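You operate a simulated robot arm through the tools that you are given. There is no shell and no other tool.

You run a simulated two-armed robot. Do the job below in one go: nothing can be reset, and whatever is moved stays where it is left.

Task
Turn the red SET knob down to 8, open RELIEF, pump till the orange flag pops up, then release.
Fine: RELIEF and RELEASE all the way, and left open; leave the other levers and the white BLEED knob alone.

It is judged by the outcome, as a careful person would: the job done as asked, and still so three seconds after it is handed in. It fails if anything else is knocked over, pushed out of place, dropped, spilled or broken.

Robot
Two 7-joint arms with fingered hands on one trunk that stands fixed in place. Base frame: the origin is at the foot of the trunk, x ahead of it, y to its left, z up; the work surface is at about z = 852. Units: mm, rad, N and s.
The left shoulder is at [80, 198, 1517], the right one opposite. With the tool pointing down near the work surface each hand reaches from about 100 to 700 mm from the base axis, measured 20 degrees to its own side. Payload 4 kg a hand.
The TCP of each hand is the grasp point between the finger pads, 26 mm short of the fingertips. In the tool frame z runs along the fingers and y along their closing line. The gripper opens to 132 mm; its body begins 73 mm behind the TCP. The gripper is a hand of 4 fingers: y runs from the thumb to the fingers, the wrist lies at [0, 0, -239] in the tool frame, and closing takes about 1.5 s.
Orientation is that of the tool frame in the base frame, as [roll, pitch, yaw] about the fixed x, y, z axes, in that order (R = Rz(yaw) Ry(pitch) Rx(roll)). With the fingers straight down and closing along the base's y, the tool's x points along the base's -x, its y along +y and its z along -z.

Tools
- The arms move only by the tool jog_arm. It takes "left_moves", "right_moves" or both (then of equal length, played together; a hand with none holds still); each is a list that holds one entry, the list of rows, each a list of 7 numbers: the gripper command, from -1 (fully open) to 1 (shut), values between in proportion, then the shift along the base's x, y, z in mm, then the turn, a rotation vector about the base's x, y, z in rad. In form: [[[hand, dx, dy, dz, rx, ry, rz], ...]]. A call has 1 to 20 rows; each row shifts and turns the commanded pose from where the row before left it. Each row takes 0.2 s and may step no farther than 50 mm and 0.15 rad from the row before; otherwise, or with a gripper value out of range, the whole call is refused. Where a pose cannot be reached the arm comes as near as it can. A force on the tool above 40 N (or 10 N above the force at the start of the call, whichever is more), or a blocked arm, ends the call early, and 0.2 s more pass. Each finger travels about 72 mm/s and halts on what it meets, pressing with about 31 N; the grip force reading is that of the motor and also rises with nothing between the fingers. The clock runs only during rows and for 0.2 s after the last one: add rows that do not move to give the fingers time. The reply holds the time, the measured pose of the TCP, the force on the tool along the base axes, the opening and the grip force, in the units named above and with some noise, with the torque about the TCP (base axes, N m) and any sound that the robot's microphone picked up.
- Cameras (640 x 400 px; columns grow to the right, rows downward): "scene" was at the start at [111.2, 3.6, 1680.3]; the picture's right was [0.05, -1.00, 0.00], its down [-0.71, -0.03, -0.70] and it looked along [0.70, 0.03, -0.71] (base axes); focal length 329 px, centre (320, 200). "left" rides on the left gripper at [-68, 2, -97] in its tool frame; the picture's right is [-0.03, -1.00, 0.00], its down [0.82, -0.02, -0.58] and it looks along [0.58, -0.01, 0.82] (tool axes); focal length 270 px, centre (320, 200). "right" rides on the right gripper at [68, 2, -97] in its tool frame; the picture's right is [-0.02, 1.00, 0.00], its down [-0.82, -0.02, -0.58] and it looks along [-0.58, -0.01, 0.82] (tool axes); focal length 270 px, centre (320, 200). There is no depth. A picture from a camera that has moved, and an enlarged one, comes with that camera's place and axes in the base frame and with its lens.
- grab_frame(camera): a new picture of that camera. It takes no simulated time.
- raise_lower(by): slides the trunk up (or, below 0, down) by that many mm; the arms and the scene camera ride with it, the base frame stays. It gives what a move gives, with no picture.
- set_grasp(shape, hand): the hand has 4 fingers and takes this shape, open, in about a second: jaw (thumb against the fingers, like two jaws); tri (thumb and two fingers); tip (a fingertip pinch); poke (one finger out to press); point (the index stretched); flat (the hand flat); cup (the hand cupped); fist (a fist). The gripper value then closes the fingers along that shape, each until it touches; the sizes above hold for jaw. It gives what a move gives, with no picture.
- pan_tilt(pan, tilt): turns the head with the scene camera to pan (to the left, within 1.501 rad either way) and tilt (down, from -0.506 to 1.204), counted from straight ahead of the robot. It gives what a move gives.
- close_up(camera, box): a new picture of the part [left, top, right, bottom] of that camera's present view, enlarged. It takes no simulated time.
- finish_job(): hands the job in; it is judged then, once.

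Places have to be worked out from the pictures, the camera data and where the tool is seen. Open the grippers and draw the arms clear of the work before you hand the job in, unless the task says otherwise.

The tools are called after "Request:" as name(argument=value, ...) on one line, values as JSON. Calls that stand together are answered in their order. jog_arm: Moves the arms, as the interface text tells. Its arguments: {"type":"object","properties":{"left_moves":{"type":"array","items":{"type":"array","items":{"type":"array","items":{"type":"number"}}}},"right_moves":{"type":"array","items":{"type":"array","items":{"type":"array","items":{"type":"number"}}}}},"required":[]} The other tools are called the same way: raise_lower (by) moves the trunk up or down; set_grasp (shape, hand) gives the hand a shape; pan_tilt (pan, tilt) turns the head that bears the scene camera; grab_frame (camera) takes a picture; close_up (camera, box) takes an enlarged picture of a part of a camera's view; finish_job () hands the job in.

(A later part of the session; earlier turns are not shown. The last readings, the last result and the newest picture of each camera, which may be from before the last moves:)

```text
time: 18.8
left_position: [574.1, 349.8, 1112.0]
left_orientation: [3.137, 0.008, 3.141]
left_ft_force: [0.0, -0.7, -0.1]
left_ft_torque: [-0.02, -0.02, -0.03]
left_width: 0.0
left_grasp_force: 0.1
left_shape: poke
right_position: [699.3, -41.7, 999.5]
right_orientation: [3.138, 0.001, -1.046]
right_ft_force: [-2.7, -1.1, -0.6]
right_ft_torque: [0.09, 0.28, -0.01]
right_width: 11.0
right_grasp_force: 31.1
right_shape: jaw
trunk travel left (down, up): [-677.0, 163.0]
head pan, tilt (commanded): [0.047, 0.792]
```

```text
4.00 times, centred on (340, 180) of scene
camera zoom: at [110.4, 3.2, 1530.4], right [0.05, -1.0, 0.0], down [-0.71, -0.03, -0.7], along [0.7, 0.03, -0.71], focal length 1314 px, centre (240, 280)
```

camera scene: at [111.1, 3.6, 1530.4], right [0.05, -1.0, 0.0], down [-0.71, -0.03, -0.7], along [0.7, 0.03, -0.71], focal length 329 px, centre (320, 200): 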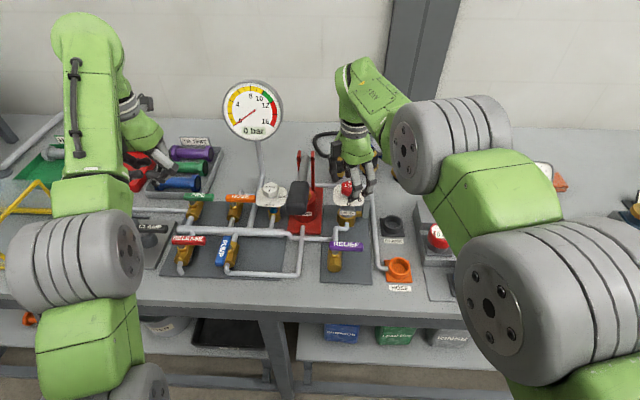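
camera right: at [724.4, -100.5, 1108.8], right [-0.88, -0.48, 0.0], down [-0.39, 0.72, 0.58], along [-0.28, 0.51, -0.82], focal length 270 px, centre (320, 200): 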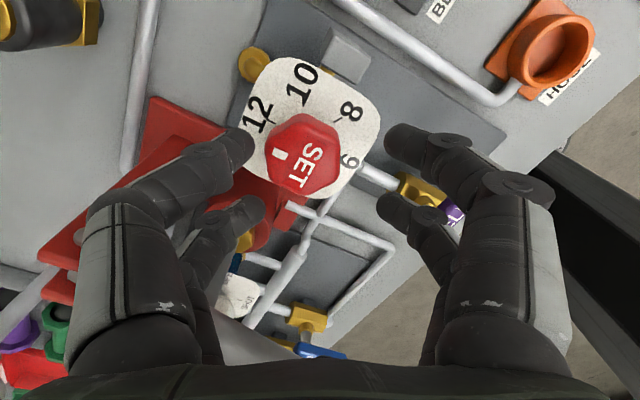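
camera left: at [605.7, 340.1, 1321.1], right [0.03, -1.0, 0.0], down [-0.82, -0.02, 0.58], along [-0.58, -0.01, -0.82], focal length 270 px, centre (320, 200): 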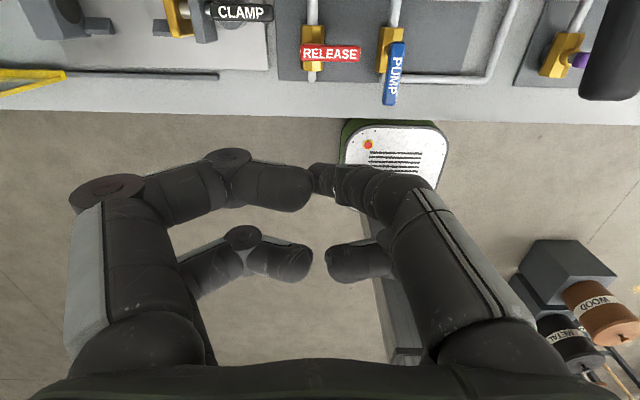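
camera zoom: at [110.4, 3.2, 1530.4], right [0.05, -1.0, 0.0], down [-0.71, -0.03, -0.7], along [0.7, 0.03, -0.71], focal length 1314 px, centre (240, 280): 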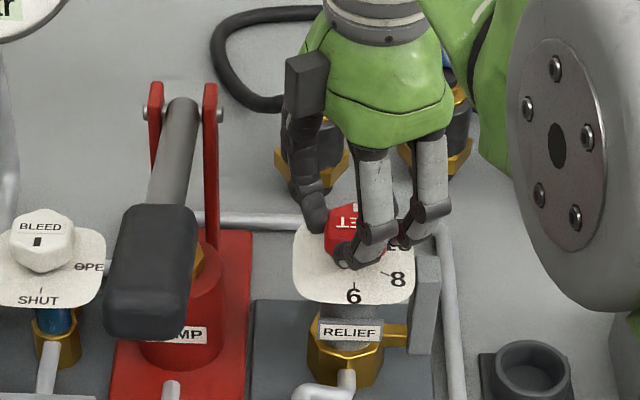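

The fingers caged the hex (width 11 mm, light side loads). I turn clockwise a small first amount and check that the knob follows.

Request:
jog_arm(right_moves=[[[1, 0, 0, 0, 0, 0, -0.08], [1, 0, 0, 0, 0, 0, -0.08], [1, 0, 0, 0, 0, 0, -0.08], [1, 0, 0, 0, 0, 0, 0]]])

Request:
close_up(camera="right", box=[200, 50, 440, 230])

Request:
close_up(camera="scene", box=[280, 130, 400, 230])

```text
time: 19.8
left_position: [573.4, 349.9, 1111.3]
left_orientation: [3.138, 0.008, 3.141]
left_ft_force: [0.6, 0.6, 0.3]
left_ft_torque: [0.02, 0.02, -0.02]
left_width: 0.0
left_grasp_force: 0.1
left_shape: poke
right_position: [698.3, -42.2, 1000.9]
right_orientation: [3.139, 0.002, -1.286]
right_ft_force: [-7.1, -1.4, -2.0]
right_ft_torque: [0.06, 0.41, 0.02]
right_width: 10.5
right_grasp_force: 30.8
right_shape: jaw
trunk travel left (down, up): [-677.0, 163.0]
head pan, tilt (commanded): [0.047, 0.792]
```

```text
2.22 times, centred on (320, 140) of right
camera zoom: at [717.5, -108.3, 1096.6], right [-0.97, -0.26, 0.0], down [-0.21, 0.79, 0.58], along [-0.15, 0.56, -0.82], focal length 601 px, centre (320, 333)
```

zoom: 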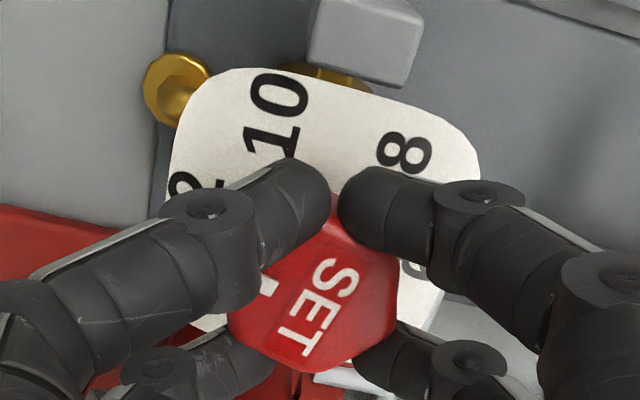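

```text
4.00 times, centred on (340, 180) of scene
camera zoom: at [109.8, 3.3, 1530.4], right [0.05, -1.0, 0.0], down [-0.71, -0.03, -0.7], along [0.7, 0.03, -0.71], focal length 1314 px, centre (240, 280)
```

zoom: 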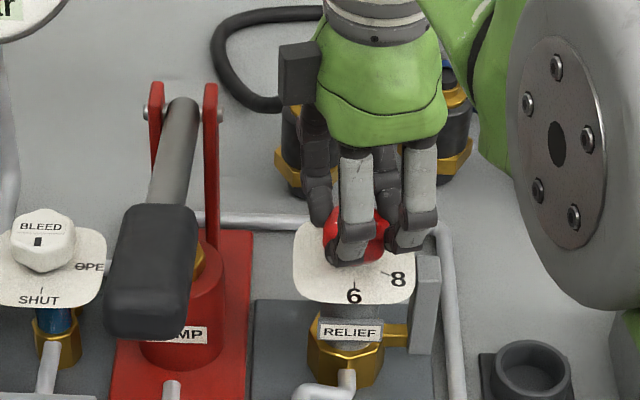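

The knob turns with the hand. I continue clockwise by about 0.8 rad more, to the end of this stroke (yaw ≈ 60°).

Request:
jog_arm(right_moves=[[[1, -0.5, 0, 0, 0, 0, -0.1], [1, -0.5, 0, 0, 0, 0, -0.1], [1, 0, 0, 0, 0, 0, -0.1], [1, 0, 0, 0, 0, 0, -0.1], [1, 0, 0, 0, 0, 0, 0]]])

Request:
jog_arm(right_moves=[[[1, 0, 0, 0, 0, 0, -0.1], [1, 0, 0, 0, 0, 0, -0.1], [1, 0, 0, 0, 0, 0, -0.1], [1, 0, 0, 0, 0, 0, -0.1], [1, 0, 0, 0, 0, 0, 0]]])

Request:
grab_frame(camera="right")

Request:
close_up(camera="scene", box=[280, 130, 400, 230])

```text
time: 20.9
left_position: [574.6, 350.9, 1112.8]
left_orientation: [3.138, 0.009, -3.14]
left_ft_force: [-0.3, -0.7, -0.4]
left_ft_torque: [-0.03, -0.04, -0.03]
left_width: 0.0
left_grasp_force: 0.1
left_shape: poke
right_position: [697.4, -41.3, 1000.1]
right_orientation: [3.14, 0.003, -1.685]
right_ft_force: [-8.2, 1.8, -4.0]
right_ft_torque: [0.29, 0.38, -0.01]
right_width: 10.4
right_grasp_force: 31.2
right_shape: jaw
trunk travel left (down, up): [-677.0, 163.0]
head pan, tilt (commanded): [0.047, 0.792]
```

```text
time: 22.1
left_position: [573.8, 351.9, 1111.8]
left_orientation: [3.138, 0.01, 3.141]
left_ft_force: [-0.1, -0.9, -1.5]
left_ft_torque: [-0.03, 0.03, 0.01]
left_width: 0.0
left_grasp_force: 0.1
left_shape: poke
right_position: [699.1, -40.0, 999.8]
right_orientation: [3.141, -0.001, -2.086]
right_ft_force: [-9.2, 5.5, -5.4]
right_ft_torque: [0.42, 0.32, 0.0]
right_width: 9.6
right_grasp_force: 30.7
right_shape: jaw
trunk travel left (down, up): [-677.0, 163.0]
head pan, tilt (commanded): [0.047, 0.792]
```

```text
taken
camera right: at [663.9, -99.4, 1096.9], right [-0.86, 0.51, 0.0], down [0.42, 0.7, 0.58], along [0.3, 0.5, -0.82], focal length 270 px, centre (320, 200)
```

right: 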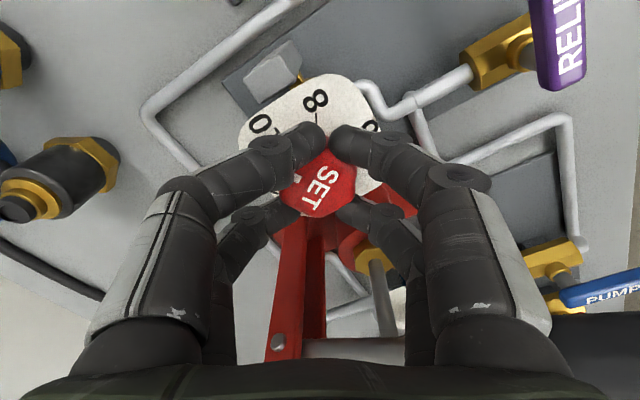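

```text
4.00 times, centred on (340, 180) of scene
camera zoom: at [110.2, 5.2, 1530.4], right [0.05, -1.0, 0.0], down [-0.71, -0.03, -0.7], along [0.7, 0.03, -0.71], focal length 1314 px, centre (240, 280)
```

zoom: 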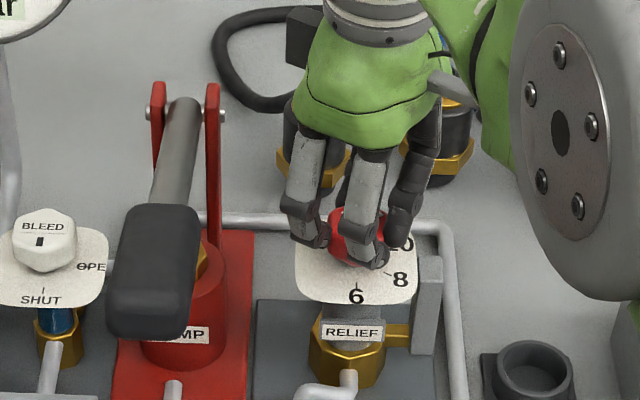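

Stroke done: yaw 60°, mark near 10, and the closed hand has ample clearance to the pump. I keep turning in the same grip in two short batches, watching forces.

Request:
jog_arm(right_moves=[[[1, -0.5, 0.5, 0, 0, 0, -0.1], [1, -0.5, 0, 0, 0, 0, -0.1], [1, 0, 0, 0, 0, 0, -0.1], [1, 0, 0, 0, 0, 0, -0.1], [1, 0, 0, 0, 0, 0, 0]]])

Request:
grab_frame(camera="right")

Request:
close_up(camera="scene", box=[280, 130, 400, 230])

```text
time: 23.4
left_position: [575.4, 352.3, 1111.1]
left_orientation: [3.14, 0.007, -3.141]
left_ft_force: [0.8, 0.7, -0.4]
left_ft_torque: [-0.01, -0.01, 0.0]
left_width: 0.1
left_grasp_force: 0.1
left_shape: poke
right_position: [698.3, -38.9, 999.5]
right_orientation: [3.141, 0.0, -2.487]
right_ft_force: [-4.9, 8.5, -7.3]
right_ft_torque: [0.5, 0.09, -0.01]
right_width: 9.9
right_grasp_force: 31.1
right_shape: jaw
trunk travel left (down, up): [-677.0, 163.0]
head pan, tilt (commanded): [0.047, 0.792]
```

```text
taken
camera right: at [643.7, -80.2, 1096.9], right [-0.59, 0.81, 0.0], down [0.66, 0.48, 0.58], along [0.47, 0.34, -0.82], focal length 270 px, centre (320, 200)
```

right: 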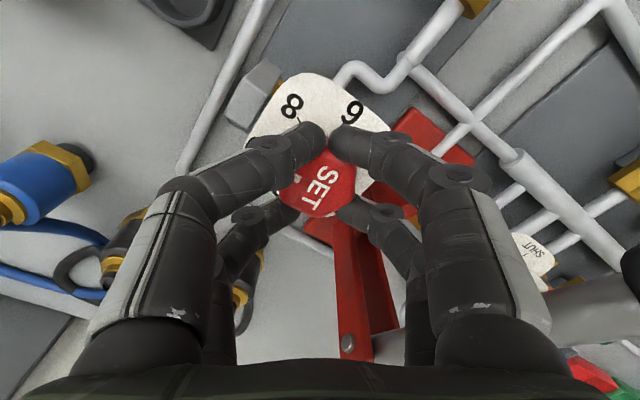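

```text
4.00 times, centred on (340, 180) of scene
camera zoom: at [111.3, 5.7, 1530.3], right [0.05, -1.0, 0.0], down [-0.71, -0.03, -0.7], along [0.7, 0.03, -0.71], focal length 1314 px, centre (240, 280)
```

zoom: 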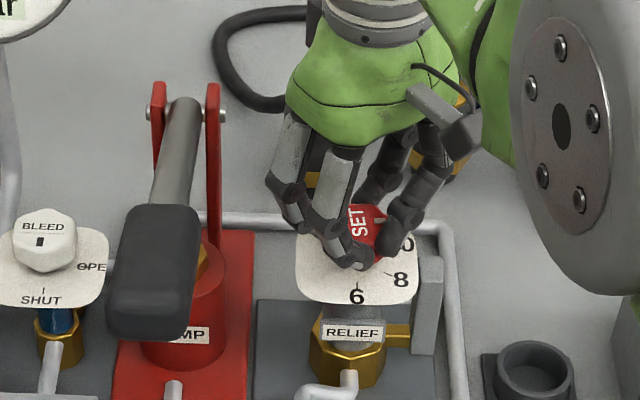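

The mark now points to the right (between 8 and 10). Continue another 0.4 rad.

Request:
jog_arm(right_moves=[[[1, -0.5, 0.5, 0, 0, 0, -0.1], [1, 0, 0.5, 0, 0, 0, -0.1], [1, 0, 0, 0, 0, 0, -0.1], [1, 0, 0, 0, 0, 0, -0.1], [1, 0, 0, 0, 0, 0, 0]]])

Request:
close_up(camera="right", box=[220, 50, 420, 230])

Request:
close_up(camera="scene", box=[280, 130, 400, 230])

```text
time: 24.6
left_position: [576.5, 351.5, 1111.7]
left_orientation: [3.14, 0.007, 3.142]
left_ft_force: [0.3, 1.4, 0.1]
left_ft_torque: [0.0, 0.01, 0.01]
left_width: 0.2
left_grasp_force: 0.0
left_shape: poke
right_position: [697.2, -39.1, 999.3]
right_orientation: [3.141, 0.002, -2.886]
right_ft_force: [0.9, 8.9, -2.8]
right_ft_torque: [0.5, -0.16, 0.01]
right_width: 9.9
right_grasp_force: 31.0
right_shape: jaw
trunk travel left (down, up): [-677.0, 163.0]
head pan, tilt (commanded): [0.047, 0.792]
```

```text
2.22 times, centred on (320, 140) of right
camera zoom: at [632.4, -54.5, 1096.8], right [-0.23, 0.97, 0.0], down [0.79, 0.19, 0.58], along [0.56, 0.13, -0.82], focal length 601 px, centre (320, 333)
```

zoom: 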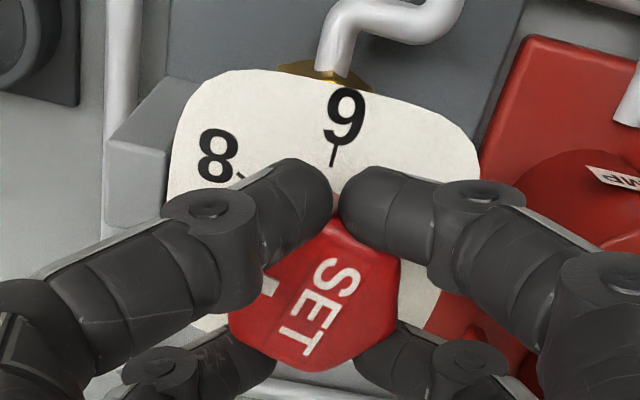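

```text
4.00 times, centred on (340, 180) of scene
camera zoom: at [111.9, 5.8, 1530.3], right [0.05, -1.0, 0.0], down [-0.71, -0.03, -0.7], along [0.7, 0.03, -0.71], focal length 1314 px, centre (240, 280)
```

zoom: 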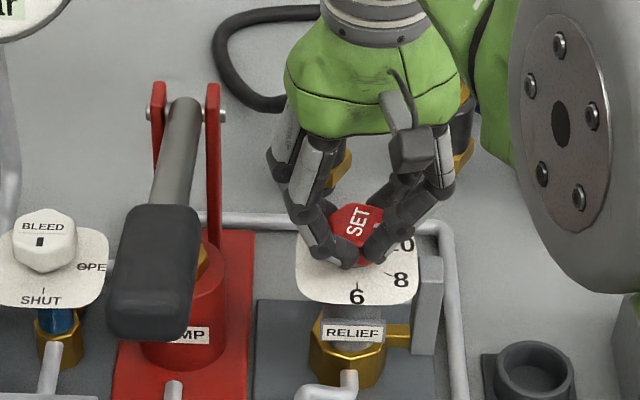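

About 0.28 rad remain by my reckoning; I turn that, then read the dial.

Request:
jog_arm(right_moves=[[[1, 0, 0.5, 0, 0, 0, -0.09], [1, 0, 0, 0, 0, 0, -0.09], [1, 0, 0, 0, 0, 0, -0.09], [1, 0, 0, 0, 0, 0, 0]]])

Request:
close_up(camera="right", box=[220, 50, 420, 230])

Request:
close_up(camera="scene", box=[320, 160, 380, 210])

```text
time: 25.6
left_position: [575.6, 352.4, 1110.5]
left_orientation: [3.139, 0.008, -3.141]
left_ft_force: [0.2, 0.4, -0.7]
left_ft_torque: [-0.01, 0.02, 0.0]
left_width: 0.3
left_grasp_force: 0.1
left_shape: poke
right_position: [697.5, -37.1, 1000.5]
right_orientation: [-3.141, 0.001, 3.127]
right_ft_force: [5.4, 8.6, 1.5]
right_ft_torque: [0.47, -0.34, 0.01]
right_width: 9.4
right_grasp_force: 30.9
right_shape: jaw
trunk travel left (down, up): [-677.0, 163.0]
head pan, tilt (commanded): [0.047, 0.792]
```

```text
2.22 times, centred on (320, 140) of right
camera zoom: at [631.0, -35.7, 1096.7], right [0.04, 1.0, 0.0], down [0.81, -0.03, 0.58], along [0.58, -0.02, -0.82], focal length 601 px, centre (320, 333)
```

zoom: 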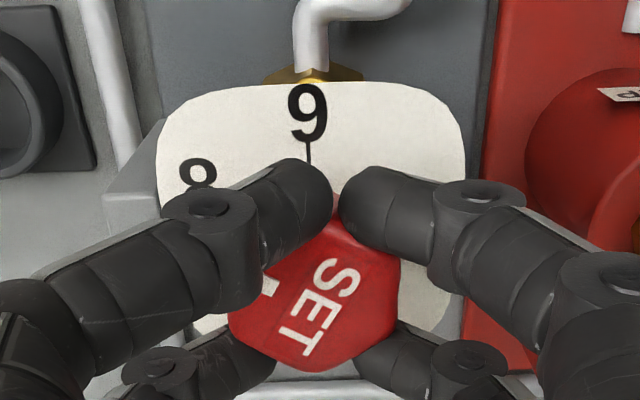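

```text
8.00 times, centred on (350, 185) of scene
camera zoom: at [112.2, 5.7, 1530.3], right [0.05, -1.0, 0.0], down [-0.71, -0.03, -0.7], along [0.7, 0.03, -0.71], focal length 2629 px, centre (80, 320)
```

zoom: 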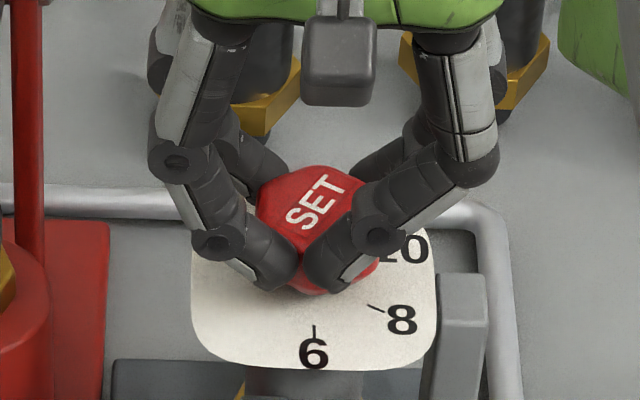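

To read the dial I ease the fingers open to ~35 mm, lift straight up, and look.

Request:
jog_arm(right_moves=[[[0.7, 0, 0, 0, 0, 0, 0], [0.5, 0, 0, 0, 0, 0, 0], [0.45, 0, 0, 0, 0, 0, 0], [0.45, 0, 0, 15, 0, 0, 0], [0.45, 0, 0, 25, 0, 0, 0], [0.45, 0, 0, 40, 0, 0, 0], [0.45, -20, 0, 30, 0, 0, 0], [0.45, 0, 0, 0, 0, 0, 0]]])

Request:
close_up(camera="right", box=[240, 50, 400, 170])

Request:
close_up(camera="scene", box=[320, 160, 380, 210])

```text
time: 27.4
left_position: [574.9, 349.4, 1112.2]
left_orientation: [3.139, 0.008, -3.141]
left_ft_force: [0.2, -0.7, 0.0]
left_ft_torque: [0.01, 0.0, 0.0]
left_width: 0.0
left_grasp_force: 0.0
left_shape: poke
right_position: [684.3, -36.4, 1109.1]
right_orientation: [3.141, -0.002, 3.128]
right_ft_force: [-0.5, 1.0, 0.2]
right_ft_torque: [0.01, 0.01, 0.0]
right_width: 35.9
right_grasp_force: 0.0
right_shape: jaw
right hand out of reach, approached as far as the arm can: row 7
trunk travel left (down, up): [-677.0, 163.0]
head pan, tilt (commanded): [0.047, 0.792]
```

```text
3.33 times, centred on (320, 110) of right
camera zoom: at [617.3, -34.5, 1207.1], right [0.04, 1.0, 0.0], down [0.82, -0.03, 0.58], along [0.58, -0.02, -0.82], focal length 901 px, centre (320, 500)
```

zoom: 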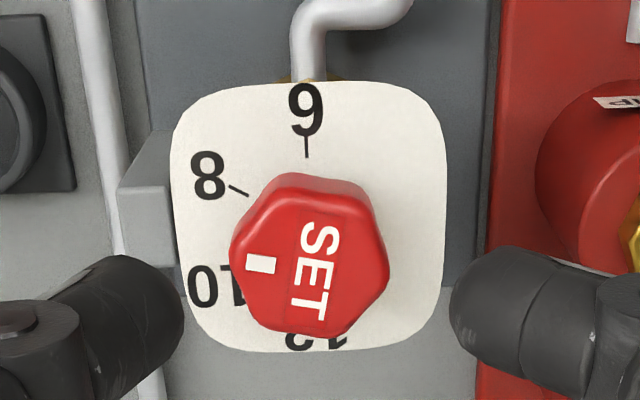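

```text
8.00 times, centred on (350, 185) of scene
camera zoom: at [111.2, 3.6, 1530.3], right [0.05, -1.0, 0.0], down [-0.71, -0.03, -0.7], along [0.7, 0.03, -0.71], focal length 2629 px, centre (80, 320)
```

zoom: 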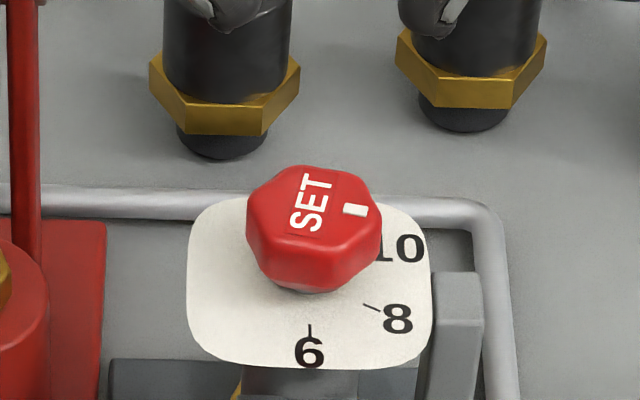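

On release the knob swung to about 90° (roughly 9), likely from the side load left in the grip. I go back with closing line along x (yaw 90°), which lines up with the hex flats now, to turn the last ~30°.

Request:
jog_arm(right_moves=[[[0.45, 0, 0, -3, 0, 0, 0.143], [0.45, 0, 0, -3, 0, 0, 0.143], [0.45, 0, 0, -3, 0, 0, 0.143], [0.45, 2, -1, -3, 0, 0, 0.143], [0.45, 2, -1, -3, 0, 0, 0.143], [0.45, 2, -1, -3, 0, 0, 0.143], [0.45, 2, -1, -3, 0, 0, 0.143], [0.3, 2, 0, -3, 0, 0, 0.143], [0.12, 2, 0, -3, 0, 0, 0.143], [0.12, 2, 0, 0, 0, 0, 0.143], [0.12, 2, 0, 0, 0, 0, 0.143], [0.12, 0, 0, 0, 0, 0, 0]]])

Request:
close_up(camera="right", box=[220, 50, 420, 200])

Request:
close_up(camera="scene", box=[280, 130, 400, 230])

```text
time: 29.9
left_position: [575.1, 349.9, 1111.3]
left_orientation: [3.137, 0.007, -3.142]
left_ft_force: [-0.3, -0.2, -0.7]
left_ft_torque: [-0.01, -0.02, 0.03]
left_width: 0.0
left_grasp_force: 0.1
left_shape: poke
right_position: [701.5, -41.5, 1082.3]
right_orientation: [3.14, 0.002, -1.581]
right_ft_force: [0.1, 0.6, -0.4]
right_ft_torque: [-0.01, -0.01, 0.02]
right_width: 57.6
right_grasp_force: 0.1
right_shape: jaw
trunk travel left (down, up): [-677.0, 163.0]
head pan, tilt (commanded): [0.047, 0.792]
```

```text
2.67 times, centred on (320, 125) of right
camera zoom: at [700.0, -110.6, 1180.3], right [-1.0, 0.04, 0.0], down [0.03, 0.82, 0.58], along [0.02, 0.58, -0.82], focal length 721 px, centre (320, 400)
```

zoom: 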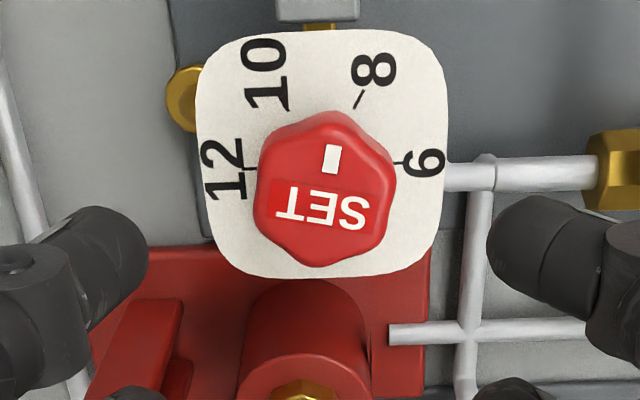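

```text
4.00 times, centred on (340, 180) of scene
camera zoom: at [111.2, 3.6, 1530.3], right [0.05, -1.0, 0.0], down [-0.71, -0.03, -0.7], along [0.7, 0.03, -0.71], focal length 1314 px, centre (240, 280)
```

zoom: 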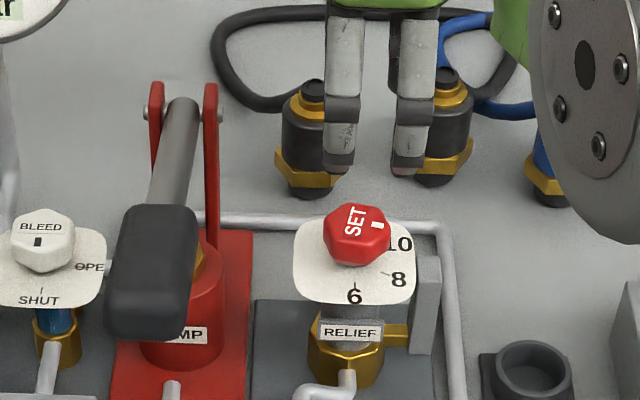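

Clear reading: ticks are 6 at 0°, 12 at 180°, so 30°/bar; the mark is at about 84° (8.8). I shift -1.7 mm in x, align yaw to 84.5° and descend to z≈999.

Request:
jog_arm(right_moves=[[[0.12, -1.7, 0, -20, 0, 0, -0.085], [0.12, 0, 0, -20, 0, 0, 0], [0.12, 0, 0, -20, 0, 0, 0], [0.12, 0, 0, -10, 0, 0, 0], [0.12, 0, 0, -6, 0, 0, 0], [0.12, 0, 0, -6, 0, 0, 0], [0.12, 0, 0, 0, 0, 0, 0]]])

Request:
close_up(camera="right", box=[200, 50, 440, 230])

Request:
close_up(camera="scene", box=[280, 130, 400, 230])

```text
time: 31.6
left_position: [574.4, 350.6, 1111.2]
left_orientation: [3.138, 0.005, 3.141]
left_ft_force: [-0.7, -0.4, -0.1]
left_ft_torque: [0.01, 0.01, -0.02]
left_width: 0.2
left_grasp_force: 0.2
left_shape: poke
right_position: [699.4, -41.5, 1002.1]
right_orientation: [3.139, 0.002, -1.667]
right_ft_force: [-0.6, 0.5, 0.2]
right_ft_torque: [0.0, 0.04, 0.0]
right_width: 57.9
right_grasp_force: 0.1
right_shape: jaw
trunk travel left (down, up): [-677.0, 163.0]
head pan, tilt (commanded): [0.047, 0.792]
```

```text
2.22 times, centred on (320, 140) of right
camera zoom: at [692.4, -110.1, 1098.6], right [-0.99, 0.12, 0.0], down [0.1, 0.81, 0.58], along [0.07, 0.57, -0.82], focal length 601 px, centre (320, 333)
```

zoom: 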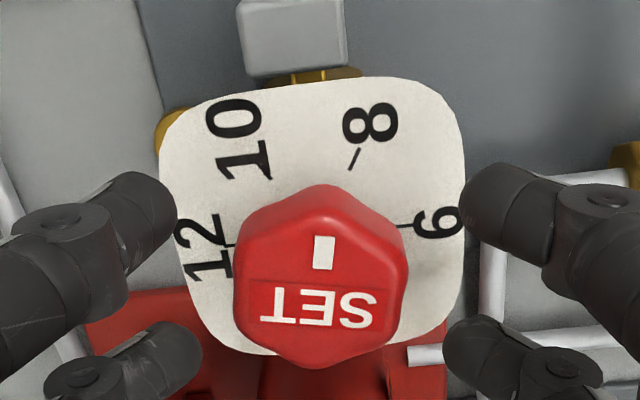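

```text
4.00 times, centred on (340, 180) of scene
camera zoom: at [111.2, 3.6, 1530.3], right [0.05, -1.0, 0.0], down [-0.71, -0.03, -0.7], along [0.7, 0.03, -0.71], focal length 1314 px, centre (240, 280)
```

zoom: 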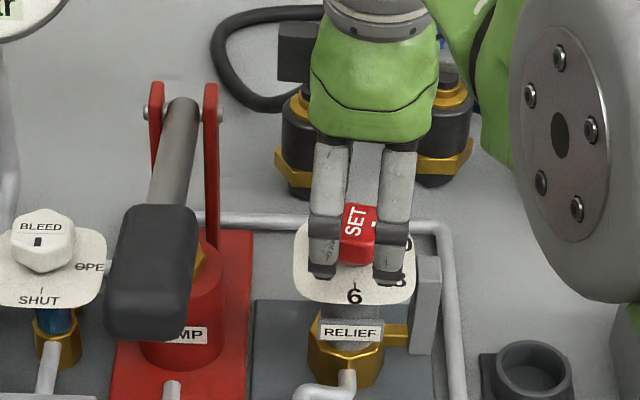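

Symmetric around the hex. I close again and check forces.

Request:
jog_arm(right_moves=[[[0.4, 0, 0, 0, 0, 0, 0], [0.6, 0, 0, 0, 0, 0, 0], [0.75, 0, 0, 0, 0, 0, 0], [0.85, 0, 0, 0, 0, 0, 0], [0.85, 0, 0, 0, 0, 0, 0]]])

Request:
close_up(camera="right", box=[200, 50, 440, 230])

```text
time: 32.8
left_position: [575.0, 350.6, 1111.6]
left_orientation: [3.138, 0.008, -3.141]
left_ft_force: [0.1, 0.4, -0.7]
left_ft_torque: [0.0, -0.01, -0.05]
left_width: 0.2
left_grasp_force: 0.1
left_shape: poke
right_position: [697.8, -42.0, 1001.5]
right_orientation: [3.138, 0.0, -1.668]
right_ft_force: [-6.4, -0.4, 0.7]
right_ft_torque: [-0.07, 0.05, 0.01]
right_width: 6.5
right_grasp_force: 31.1
right_shape: jaw
trunk travel left (down, up): [-677.0, 163.0]
head pan, tilt (commanded): [0.047, 0.792]
```

```text
2.22 times, centred on (320, 140) of right
camera zoom: at [690.8, -110.0, 1099.2], right [-0.99, 0.12, 0.0], down [0.1, 0.81, 0.58], along [0.07, 0.57, -0.82], focal length 601 px, centre (320, 333)
```

zoom: 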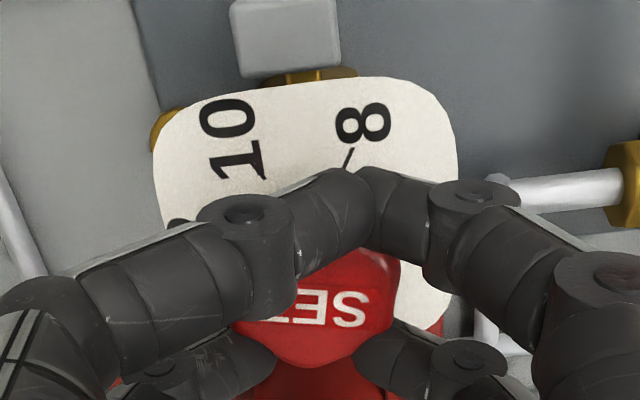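

The cage holds the hex. I turn clockwise 0.43 rad in small rows, easing toward the side force.

Request:
jog_arm(right_moves=[[[0.85, -1, 0, 0, 0, 0, 0], [0.85, -0.5, 0, 0, 0, 0, -0.086], [0.85, 0, 0, 0, 0, 0, -0.086], [0.85, 0, 0, 0, 0, 0, -0.086], [0.85, 0, 0, 0, 0, 0, -0.086], [0.85, 0, 0, 0, 0, 0, -0.086], [0.85, 0, 0, 0, 0, 0, 0]]])

Request:
close_up(camera="right", box=[200, 50, 440, 230])

Request:
close_up(camera="scene", box=[320, 160, 380, 210])

```text
time: 34.4
left_position: [574.3, 351.2, 1111.7]
left_orientation: [3.137, 0.009, -3.141]
left_ft_force: [-1.2, 0.0, 0.5]
left_ft_torque: [0.02, 0.03, 0.01]
left_width: 0.0
left_grasp_force: 0.0
left_shape: poke
right_position: [697.1, -39.6, 1001.5]
right_orientation: [3.141, 0.003, -2.099]
right_ft_force: [-5.2, 3.1, -0.3]
right_ft_torque: [0.02, 0.07, 0.01]
right_width: 6.2
right_grasp_force: 30.7
right_shape: jaw
trunk travel left (down, up): [-677.0, 163.0]
head pan, tilt (commanded): [0.047, 0.792]
```

```text
2.22 times, centred on (320, 140) of right
camera zoom: at [662.5, -99.3, 1099.2], right [-0.85, 0.53, 0.0], down [0.43, 0.69, 0.58], along [0.3, 0.49, -0.82], focal length 601 px, centre (320, 333)
```

zoom: 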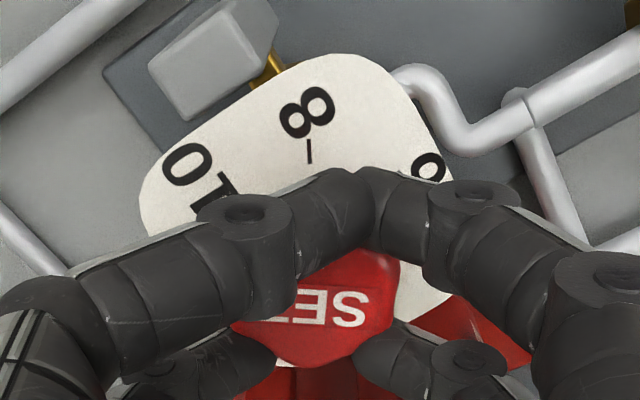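

```text
8.00 times, centred on (350, 185) of scene
camera zoom: at [110.2, 4.7, 1530.4], right [0.05, -1.0, 0.0], down [-0.71, -0.03, -0.7], along [0.7, 0.03, -0.71], focal length 2629 px, centre (80, 320)
```

zoom: 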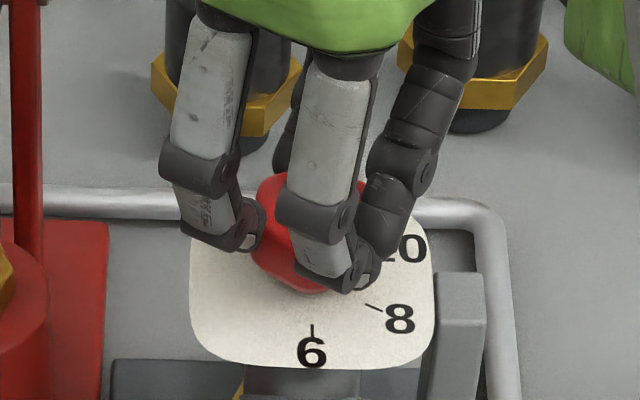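

The mark should now face the 8 tick. I null the side force by shifting with it, then open in small steps.

Request:
jog_arm(right_moves=[[[0.85, -1, 0.6, 0, 0, 0, 0], [0.85, -1, 0.6, 0, 0, 0, 0], [0.85, 0, 0, 0, 0, 0, 0]]])

```text
time: 35.1
left_position: [575.0, 350.7, 1109.8]
left_orientation: [3.136, 0.007, -3.141]
left_ft_force: [-0.8, 0.1, -0.3]
left_ft_torque: [-0.01, -0.03, 0.01]
left_width: 0.0
left_grasp_force: 0.1
left_shape: poke
right_position: [697.9, -39.5, 1001.4]
right_orientation: [-3.141, 0.002, -2.099]
right_ft_force: [2.2, 1.7, 1.0]
right_ft_torque: [-0.06, -0.12, 0.02]
right_width: 6.3
right_grasp_force: 31.2
right_shape: jaw
trunk travel left (down, up): [-677.0, 163.0]
head pan, tilt (commanded): [0.047, 0.792]
```

Nearly balanced; a last half-millimetre trim, then open slowly.

Request:
jog_arm(right_moves=[[[0.85, 0.5, 0.5, 0, 0, 0, 0], [0.85, 0, 0, 0, 0, 0, 0], [0.8, 0, 0, 0, 0, 0, 0], [0.74, 0, 0, 0, 0, 0, 0], [0.68, 0, 0, 0, 0, 0, 0], [0.62, 0, 0, 0, 0, 0, 0], [0.56, 0, 0, 0, 0, 0, 0], [0.5, 0, 0, 0, 0, 0, 0], [0.44, 0, 0, 0, 0, 0, 0], [0.38, 0, 0, 0, 0, 0, 0], [0.32, 0, 0, 0, 0, 0, 0], [0.26, 0, 0, 0, 0, 0, 0], [0.2, 0, 0, 0, 0, 0, 0], [0.12, 0, 0, 0, 0, 0, 0], [0.12, 0, 0, 0, 0, 0, 0]]])

Request:
close_up(camera="right", box=[200, 50, 440, 230])

Request:
close_up(camera="scene", box=[320, 160, 380, 210])

```text
time: 38.4
left_position: [574.1, 350.7, 1111.8]
left_orientation: [3.138, 0.006, -3.141]
left_ft_force: [0.2, 0.5, -0.8]
left_ft_torque: [0.03, 0.0, 0.01]
left_width: 0.0
left_grasp_force: 0.1
left_shape: poke
right_position: [696.1, -39.8, 1001.3]
right_orientation: [3.14, 0.002, -2.098]
right_ft_force: [0.8, -0.5, 0.1]
right_ft_torque: [-0.03, -0.01, -0.04]
right_width: 57.6
right_grasp_force: 0.0
right_shape: jaw
trunk travel left (down, up): [-677.0, 163.0]
head pan, tilt (commanded): [0.047, 0.792]
```

```text
2.22 times, centred on (320, 140) of right
camera zoom: at [661.7, -98.8, 1098.7], right [-0.85, 0.53, 0.0], down [0.43, 0.69, 0.58], along [0.3, 0.49, -0.82], focal length 601 px, centre (320, 333)
```

zoom: 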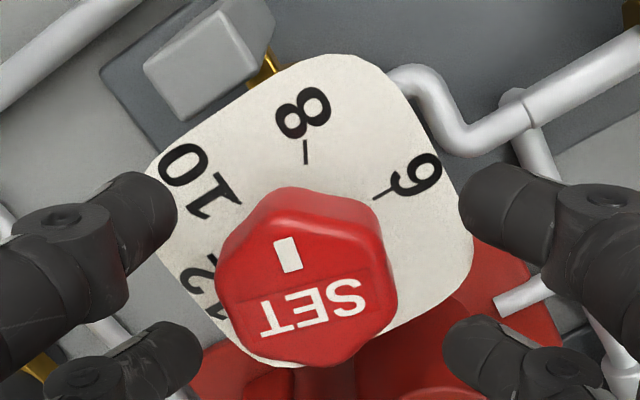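

```text
8.00 times, centred on (350, 185) of scene
camera zoom: at [111.2, 3.6, 1530.3], right [0.05, -1.0, 0.0], down [-0.71, -0.03, -0.7], along [0.7, 0.03, -0.71], focal length 2629 px, centre (80, 320)
```

zoom: 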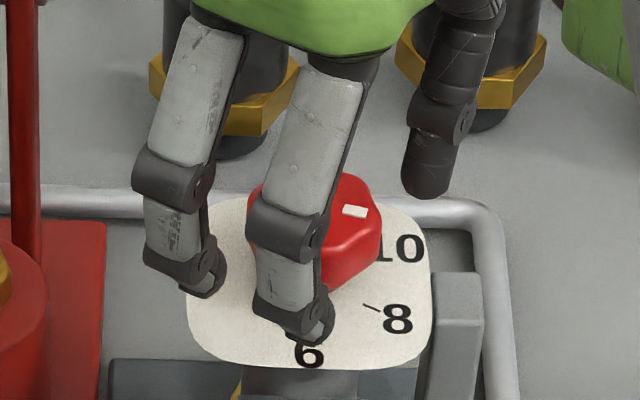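

Released, the mark reads about 74° (≈8.5): the hand was ~3 mm off the knob axis, so the last finger to leave dragged it back. I re-centre (+2.2, -1.3), realign yaw to the hex, and check.

Request:
jog_arm(right_moves=[[[0.12, 1.1, -0.65, 0, 0, 0, 0.13], [0.12, 1.1, -0.65, 0, 0, 0, 0.127], [0.12, 0, 0, 0, 0, 0, 0], [0.12, 0, 0, 0, 0, 0, 0]]])

Request:
close_up(camera="right", box=[200, 50, 440, 230])

```text
time: 39.4
left_position: [575.6, 349.9, 1112.5]
left_orientation: [3.139, 0.008, -3.142]
left_ft_force: [0.3, -0.1, 1.0]
left_ft_torque: [-0.01, 0.01, 0.01]
left_width: 0.0
left_grasp_force: 0.0
left_shape: poke
right_position: [699.4, -41.7, 1001.7]
right_orientation: [3.141, 0.003, -1.839]
right_ft_force: [-0.6, 0.3, -0.5]
right_ft_torque: [-0.02, -0.01, -0.01]
right_width: 57.6
right_grasp_force: 0.0
right_shape: jaw
trunk travel left (down, up): [-677.0, 163.0]
head pan, tilt (commanded): [0.047, 0.792]
```

```text
2.22 times, centred on (320, 140) of right
camera zoom: at [680.0, -107.1, 1098.8], right [-0.96, 0.29, 0.0], down [0.24, 0.78, 0.58], along [0.17, 0.55, -0.82], focal length 601 px, centre (320, 333)
```

zoom: 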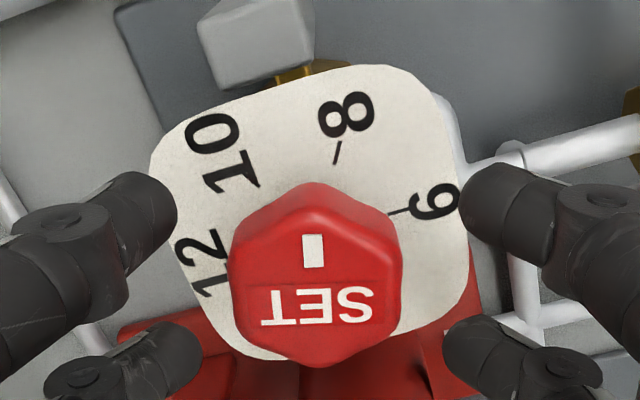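

Centred to within half a millimetre. I close, turn clockwise ~0.29 rad about the knob axis and keep the hand centred this time.

Request:
jog_arm(right_moves=[[[0.3, 0, 0, 0, 0, 0, 0], [0.45, 0, 0, 0, 0, 0, 0], [0.55, 0, 0, 0, 0, 0, 0], [0.65, 0, 0, 0, 0, 0, 0], [0.65, 0, 0, 0, 0, 0, 0], [0.65, -0.1, 0.05, 0, 0, 0, -0.072], [0.65, -0.1, 0.05, 0, 0, 0, -0.072], [0.65, -0.1, 0.05, 0, 0, 0, -0.072], [0.65, -0.1, 0.05, 0, 0, 0, -0.072], [0.65, 0, 0, 0, 0, 0, 0]]])

Request:
close_up(camera="right", box=[200, 50, 440, 230])

```text
time: 41.5
left_position: [574.4, 352.0, 1110.8]
left_orientation: [3.137, 0.008, 3.141]
left_ft_force: [-0.2, 0.2, -0.8]
left_ft_torque: [0.03, -0.02, -0.02]
left_width: 0.2
left_grasp_force: 0.0
left_shape: poke
right_position: [699.4, -39.6, 1002.4]
right_orientation: [3.14, 0.002, -2.13]
right_ft_force: [-0.2, 0.2, -0.8]
right_ft_torque: [0.04, 0.01, 0.0]
right_width: 23.4
right_grasp_force: 0.0
right_shape: jaw
trunk travel left (down, up): [-677.0, 163.0]
head pan, tilt (commanded): [0.047, 0.792]
```

```text
2.22 times, centred on (320, 140) of right
camera zoom: at [661.9, -98.3, 1098.8], right [-0.83, 0.55, 0.0], down [0.45, 0.68, 0.58], along [0.32, 0.48, -0.82], focal length 601 px, centre (320, 333)
```

zoom: 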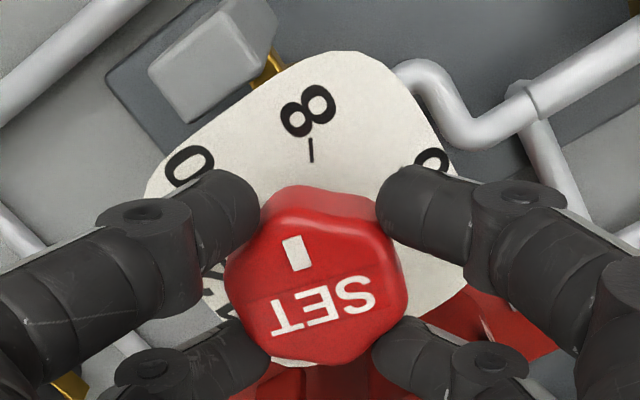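

At 23 mm the fingers had not gripped yet, so the knob stayed. I swing back, close further, and then turn.

Request:
jog_arm(right_moves=[[[0.5, 0.1, -0.05, 0, 0, 0, 0.072], [0.5, 0.1, -0.05, 0, 0, 0, 0.072], [0.5, 0.1, -0.05, 0, 0, 0, 0.072], [0.5, 0.1, -0.05, 0, 0, 0, 0.072], [0.65, 0, 0, 0, 0, 0, 0], [0.7, 0, 0, 0, 0, 0, 0], [0.75, 0, 0, 0, 0, 0, 0], [0.8, 0, 0, 0, 0, 0, 0], [0.8, 0, 0, 0, 0, 0, 0]]])

Request:
close_up(camera="right", box=[200, 50, 440, 230])

```text
time: 43.5
left_position: [574.4, 349.9, 1112.7]
left_orientation: [3.138, 0.01, -3.141]
left_ft_force: [0.0, 0.4, -0.2]
left_ft_torque: [-0.03, 0.03, -0.04]
left_width: 0.0
left_grasp_force: 0.1
left_shape: poke
right_position: [699.7, -41.2, 1002.6]
right_orientation: [3.139, 0.003, -1.841]
right_ft_force: [0.7, -0.7, 1.9]
right_ft_torque: [0.04, -0.01, 0.0]
right_width: 14.2
right_grasp_force: 0.0
right_shape: jaw
trunk travel left (down, up): [-677.0, 163.0]
head pan, tilt (commanded): [0.047, 0.792]
```

```text
2.22 times, centred on (320, 140) of right
camera zoom: at [680.0, -107.2, 1099.6], right [-0.96, 0.29, 0.0], down [0.24, 0.78, 0.58], along [0.17, 0.55, -0.82], focal length 601 px, centre (320, 333)
```

zoom: 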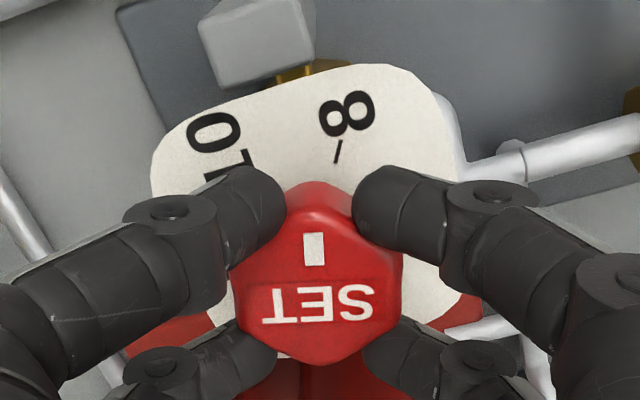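

Now the fingers key the hex loosely and symmetrically. I turn clockwise 0.3 rad with this light cage.

Request:
jog_arm(right_moves=[[[0.84, -0.1, 0.05, 0, 0, 0, -0.075], [0.84, -0.1, 0.05, 0, 0, 0, -0.075], [0.84, -0.1, 0.05, 0, 0, 0, -0.075], [0.84, -0.1, 0.05, 0, 0, 0, -0.075], [0.84, 0, 0, 0, 0, 0, 0]]])

Request:
close_up(camera="right", box=[200, 50, 440, 230])

```text
time: 44.8
left_position: [573.7, 351.6, 1112.3]
left_orientation: [3.138, 0.009, -3.14]
left_ft_force: [-0.1, -0.1, -0.2]
left_ft_torque: [0.0, -0.01, 0.0]
left_width: 0.3
left_grasp_force: 0.1
left_shape: poke
right_position: [697.2, -39.0, 1002.4]
right_orientation: [3.141, 0.003, -2.141]
right_ft_force: [-4.3, 4.2, 3.3]
right_ft_torque: [0.12, 0.03, 0.02]
right_width: 6.3
right_grasp_force: 31.0
right_shape: jaw
trunk travel left (down, up): [-677.0, 163.0]
head pan, tilt (commanded): [0.047, 0.792]
```

```text
2.22 times, centred on (320, 140) of right
camera zoom: at [659.7, -96.7, 1099.7], right [-0.83, 0.56, 0.0], down [0.46, 0.67, 0.58], along [0.32, 0.48, -0.82], focal length 601 px, centre (320, 333)
```

zoom: 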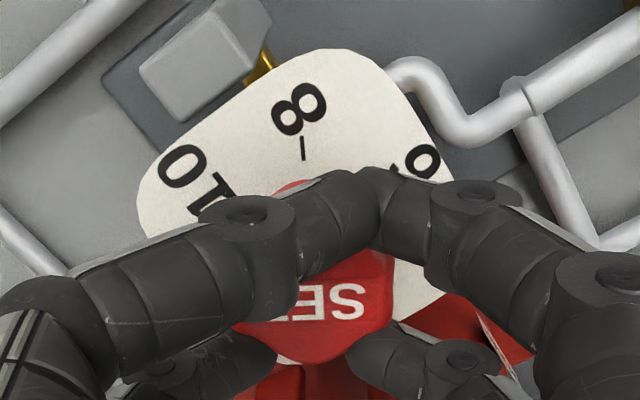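

The full squeeze shifts the hand by ~2 mm, so I relax to the light cage (0.8), where the mark stays visible, and read it.

Request:
jog_arm(right_moves=[[[0.82, 0, 0, 0, 0, 0, 0], [0.81, 0, 0, 0, 0, 0, 0], [0.8, 0, 0, 0, 0, 0, 0], [0.79, 0, 0, 0, 0, 0, 0], [0.78, 0, 0, 0, 0, 0, 0]]])

Request:
close_up(camera="right", box=[200, 50, 440, 230])

```text
time: 46.0
left_position: [572.8, 351.1, 1112.7]
left_orientation: [3.138, 0.011, 3.14]
left_ft_force: [0.1, 0.2, 0.2]
left_ft_torque: [-0.04, 0.0, -0.02]
left_width: 0.1
left_grasp_force: 0.1
left_shape: poke
right_position: [696.4, -40.0, 1002.4]
right_orientation: [3.141, 0.0, -2.141]
right_ft_force: [-4.6, 2.9, 8.6]
right_ft_torque: [-0.08, 0.15, 0.03]
right_width: 12.0
right_grasp_force: 0.1
right_shape: jaw
trunk travel left (down, up): [-677.0, 163.0]
head pan, tilt (commanded): [0.047, 0.792]
```

```text
2.22 times, centred on (320, 140) of right
camera zoom: at [659.1, -97.4, 1100.7], right [-0.83, 0.56, 0.0], down [0.46, 0.67, 0.58], along [0.33, 0.48, -0.82], focal length 601 px, centre (320, 333)
```

zoom: 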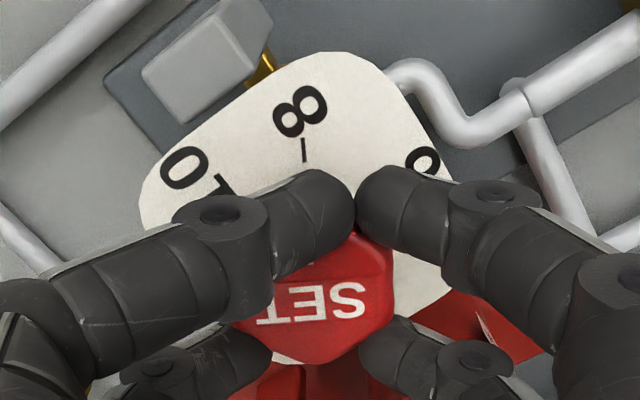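

I continue opening gently and read the result.

Request:
jog_arm(right_moves=[[[0.76, 0, 0, 0.5, 0, 0, 0], [0.74, 0, 0, 0.5, 0, 0, 0], [0.72, 0, 0, 0, 0, 0, 0], [0.7, 0, 0, 0, 0, 0, 0], [0.66, 0, 0, 0, 0, 0, 0], [0.6, 0, 0, 0, 0, 0, 0], [0.5, 0, 0, 0, 0, 0, 0], [0.4, 0, 0, 0, 0, 0, 0], [0.3, 0, 0, 0, 0, 0, 0], [0.12, 0, 0, 0, 0, 0, 0], [0.12, 0, 0, 0, 0, 0, 0]]])

Request:
close_up(camera="right", box=[200, 50, 440, 230])

```text
time: 48.4
left_position: [574.5, 350.1, 1111.8]
left_orientation: [3.138, 0.008, 3.141]
left_ft_force: [0.6, -0.7, -0.7]
left_ft_torque: [0.05, 0.0, 0.01]
left_width: 0.1
left_grasp_force: 0.1
left_shape: poke
right_position: [698.3, -39.2, 1003.3]
right_orientation: [3.139, 0.001, -2.141]
right_ft_force: [0.2, 0.3, 0.3]
right_ft_torque: [-0.01, 0.0, -0.02]
right_width: 57.5
right_grasp_force: 0.0
right_shape: jaw
trunk travel left (down, up): [-677.0, 163.0]
head pan, tilt (commanded): [0.047, 0.792]
```

```text
2.22 times, centred on (320, 140) of right
camera zoom: at [661.1, -98.1, 1100.0], right [-0.83, 0.56, 0.0], down [0.46, 0.67, 0.58], along [0.32, 0.48, -0.82], focal length 601 px, centre (320, 333)
```

zoom: 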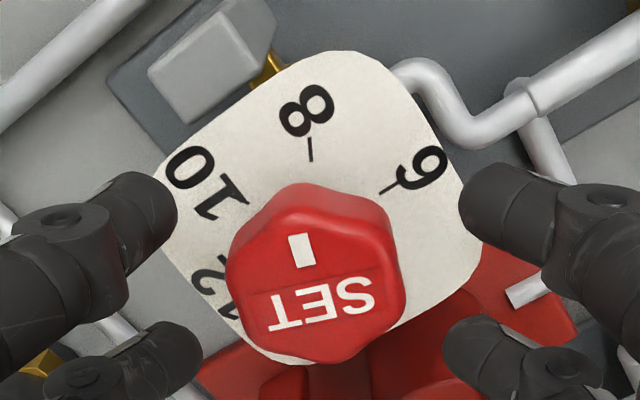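

Now it reads about 70.7° (≈8.36). A full squeeze spoils the setting on release, so I will use a loose cage: align to the hex, close to ~17 mm, turn past by the slack, then back off before opening.

Request:
jog_arm(right_moves=[[[0.12, 0.2, -0.2, -1, 0, 0, 0.117], [0.12, 0.2, -0.2, 0, 0, 0, 0.117], [0.4, 0, 0, 0, 0, 0, 0], [0.6, 0, 0, 0, 0, 0, 0], [0.7, 0, 0, 0, 0, 0, 0], [0.74, 0, 0, 0, 0, 0, 0], [0.74, 0, 0, 0, 0, 0, 0]]])

Request:
close_up(camera="right", box=[200, 50, 440, 230])

```text
time: 50.0
left_position: [573.8, 350.3, 1110.7]
left_orientation: [3.137, 0.006, -3.141]
left_ft_force: [0.0, 0.1, 0.3]
left_ft_torque: [-0.04, 0.01, 0.01]
left_width: 0.0
left_grasp_force: 0.1
left_shape: poke
right_position: [699.3, -42.3, 1002.0]
right_orientation: [3.141, 0.001, -1.908]
right_ft_force: [0.5, -0.7, 0.2]
right_ft_torque: [0.05, -0.06, 0.01]
right_width: 18.0
right_grasp_force: 0.2
right_shape: jaw
trunk travel left (down, up): [-677.0, 163.0]
head pan, tilt (commanded): [0.047, 0.792]
```

```text
2.22 times, centred on (320, 140) of right
camera zoom: at [675.9, -105.8, 1098.8], right [-0.94, 0.35, 0.0], down [0.29, 0.76, 0.58], along [0.2, 0.54, -0.82], focal length 601 px, centre (320, 333)
```

zoom: 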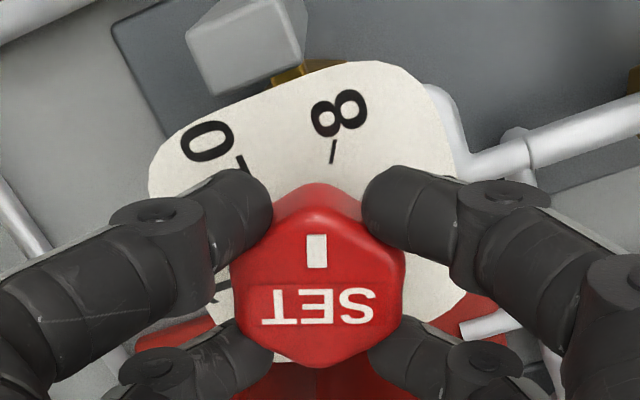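

Aligned and loosely caged. I rotate clockwise in steps and watch the mark relative to the 8 tick.

Request:
jog_arm(right_moves=[[[0.74, -0.1, 0.1, 0, 0, 0, -0.08], [0.74, -0.1, 0.1, 0, 0, 0, -0.08], [0.74, -0.1, 0.1, 0, 0, 0, -0.08], [0.74, 0, 0, 0, 0, 0, 0]]])

Request:
close_up(camera="right", box=[200, 50, 440, 230])

```text
time: 51.0
left_position: [575.7, 350.9, 1111.4]
left_orientation: [3.139, 0.006, -3.141]
left_ft_force: [0.3, 1.0, -0.2]
left_ft_torque: [0.03, 0.01, -0.01]
left_width: 0.0
left_grasp_force: 0.1
left_shape: poke
right_position: [697.8, -40.1, 1001.9]
right_orientation: [3.14, 0.004, -2.149]
right_ft_force: [2.1, 0.2, 1.0]
right_ft_torque: [0.01, -0.07, -0.01]
right_width: 18.1
right_grasp_force: 0.1
right_shape: jaw
trunk travel left (down, up): [-677.0, 163.0]
head pan, tilt (commanded): [0.047, 0.792]
```

```text
2.22 times, centred on (320, 140) of right
camera zoom: at [661.2, -97.8, 1098.8], right [-0.82, 0.57, 0.0], down [0.46, 0.67, 0.58], along [0.33, 0.48, -0.82], focal length 601 px, centre (320, 333)
```

zoom: 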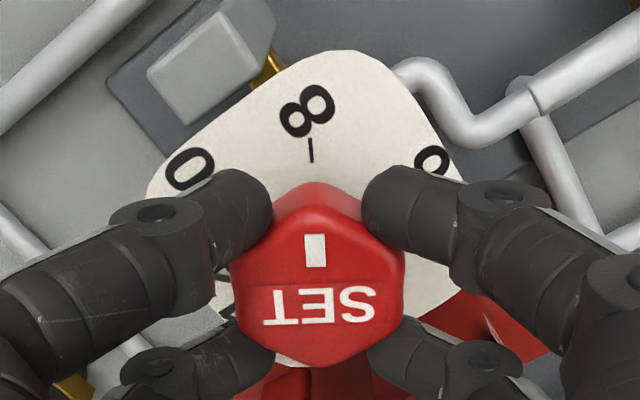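

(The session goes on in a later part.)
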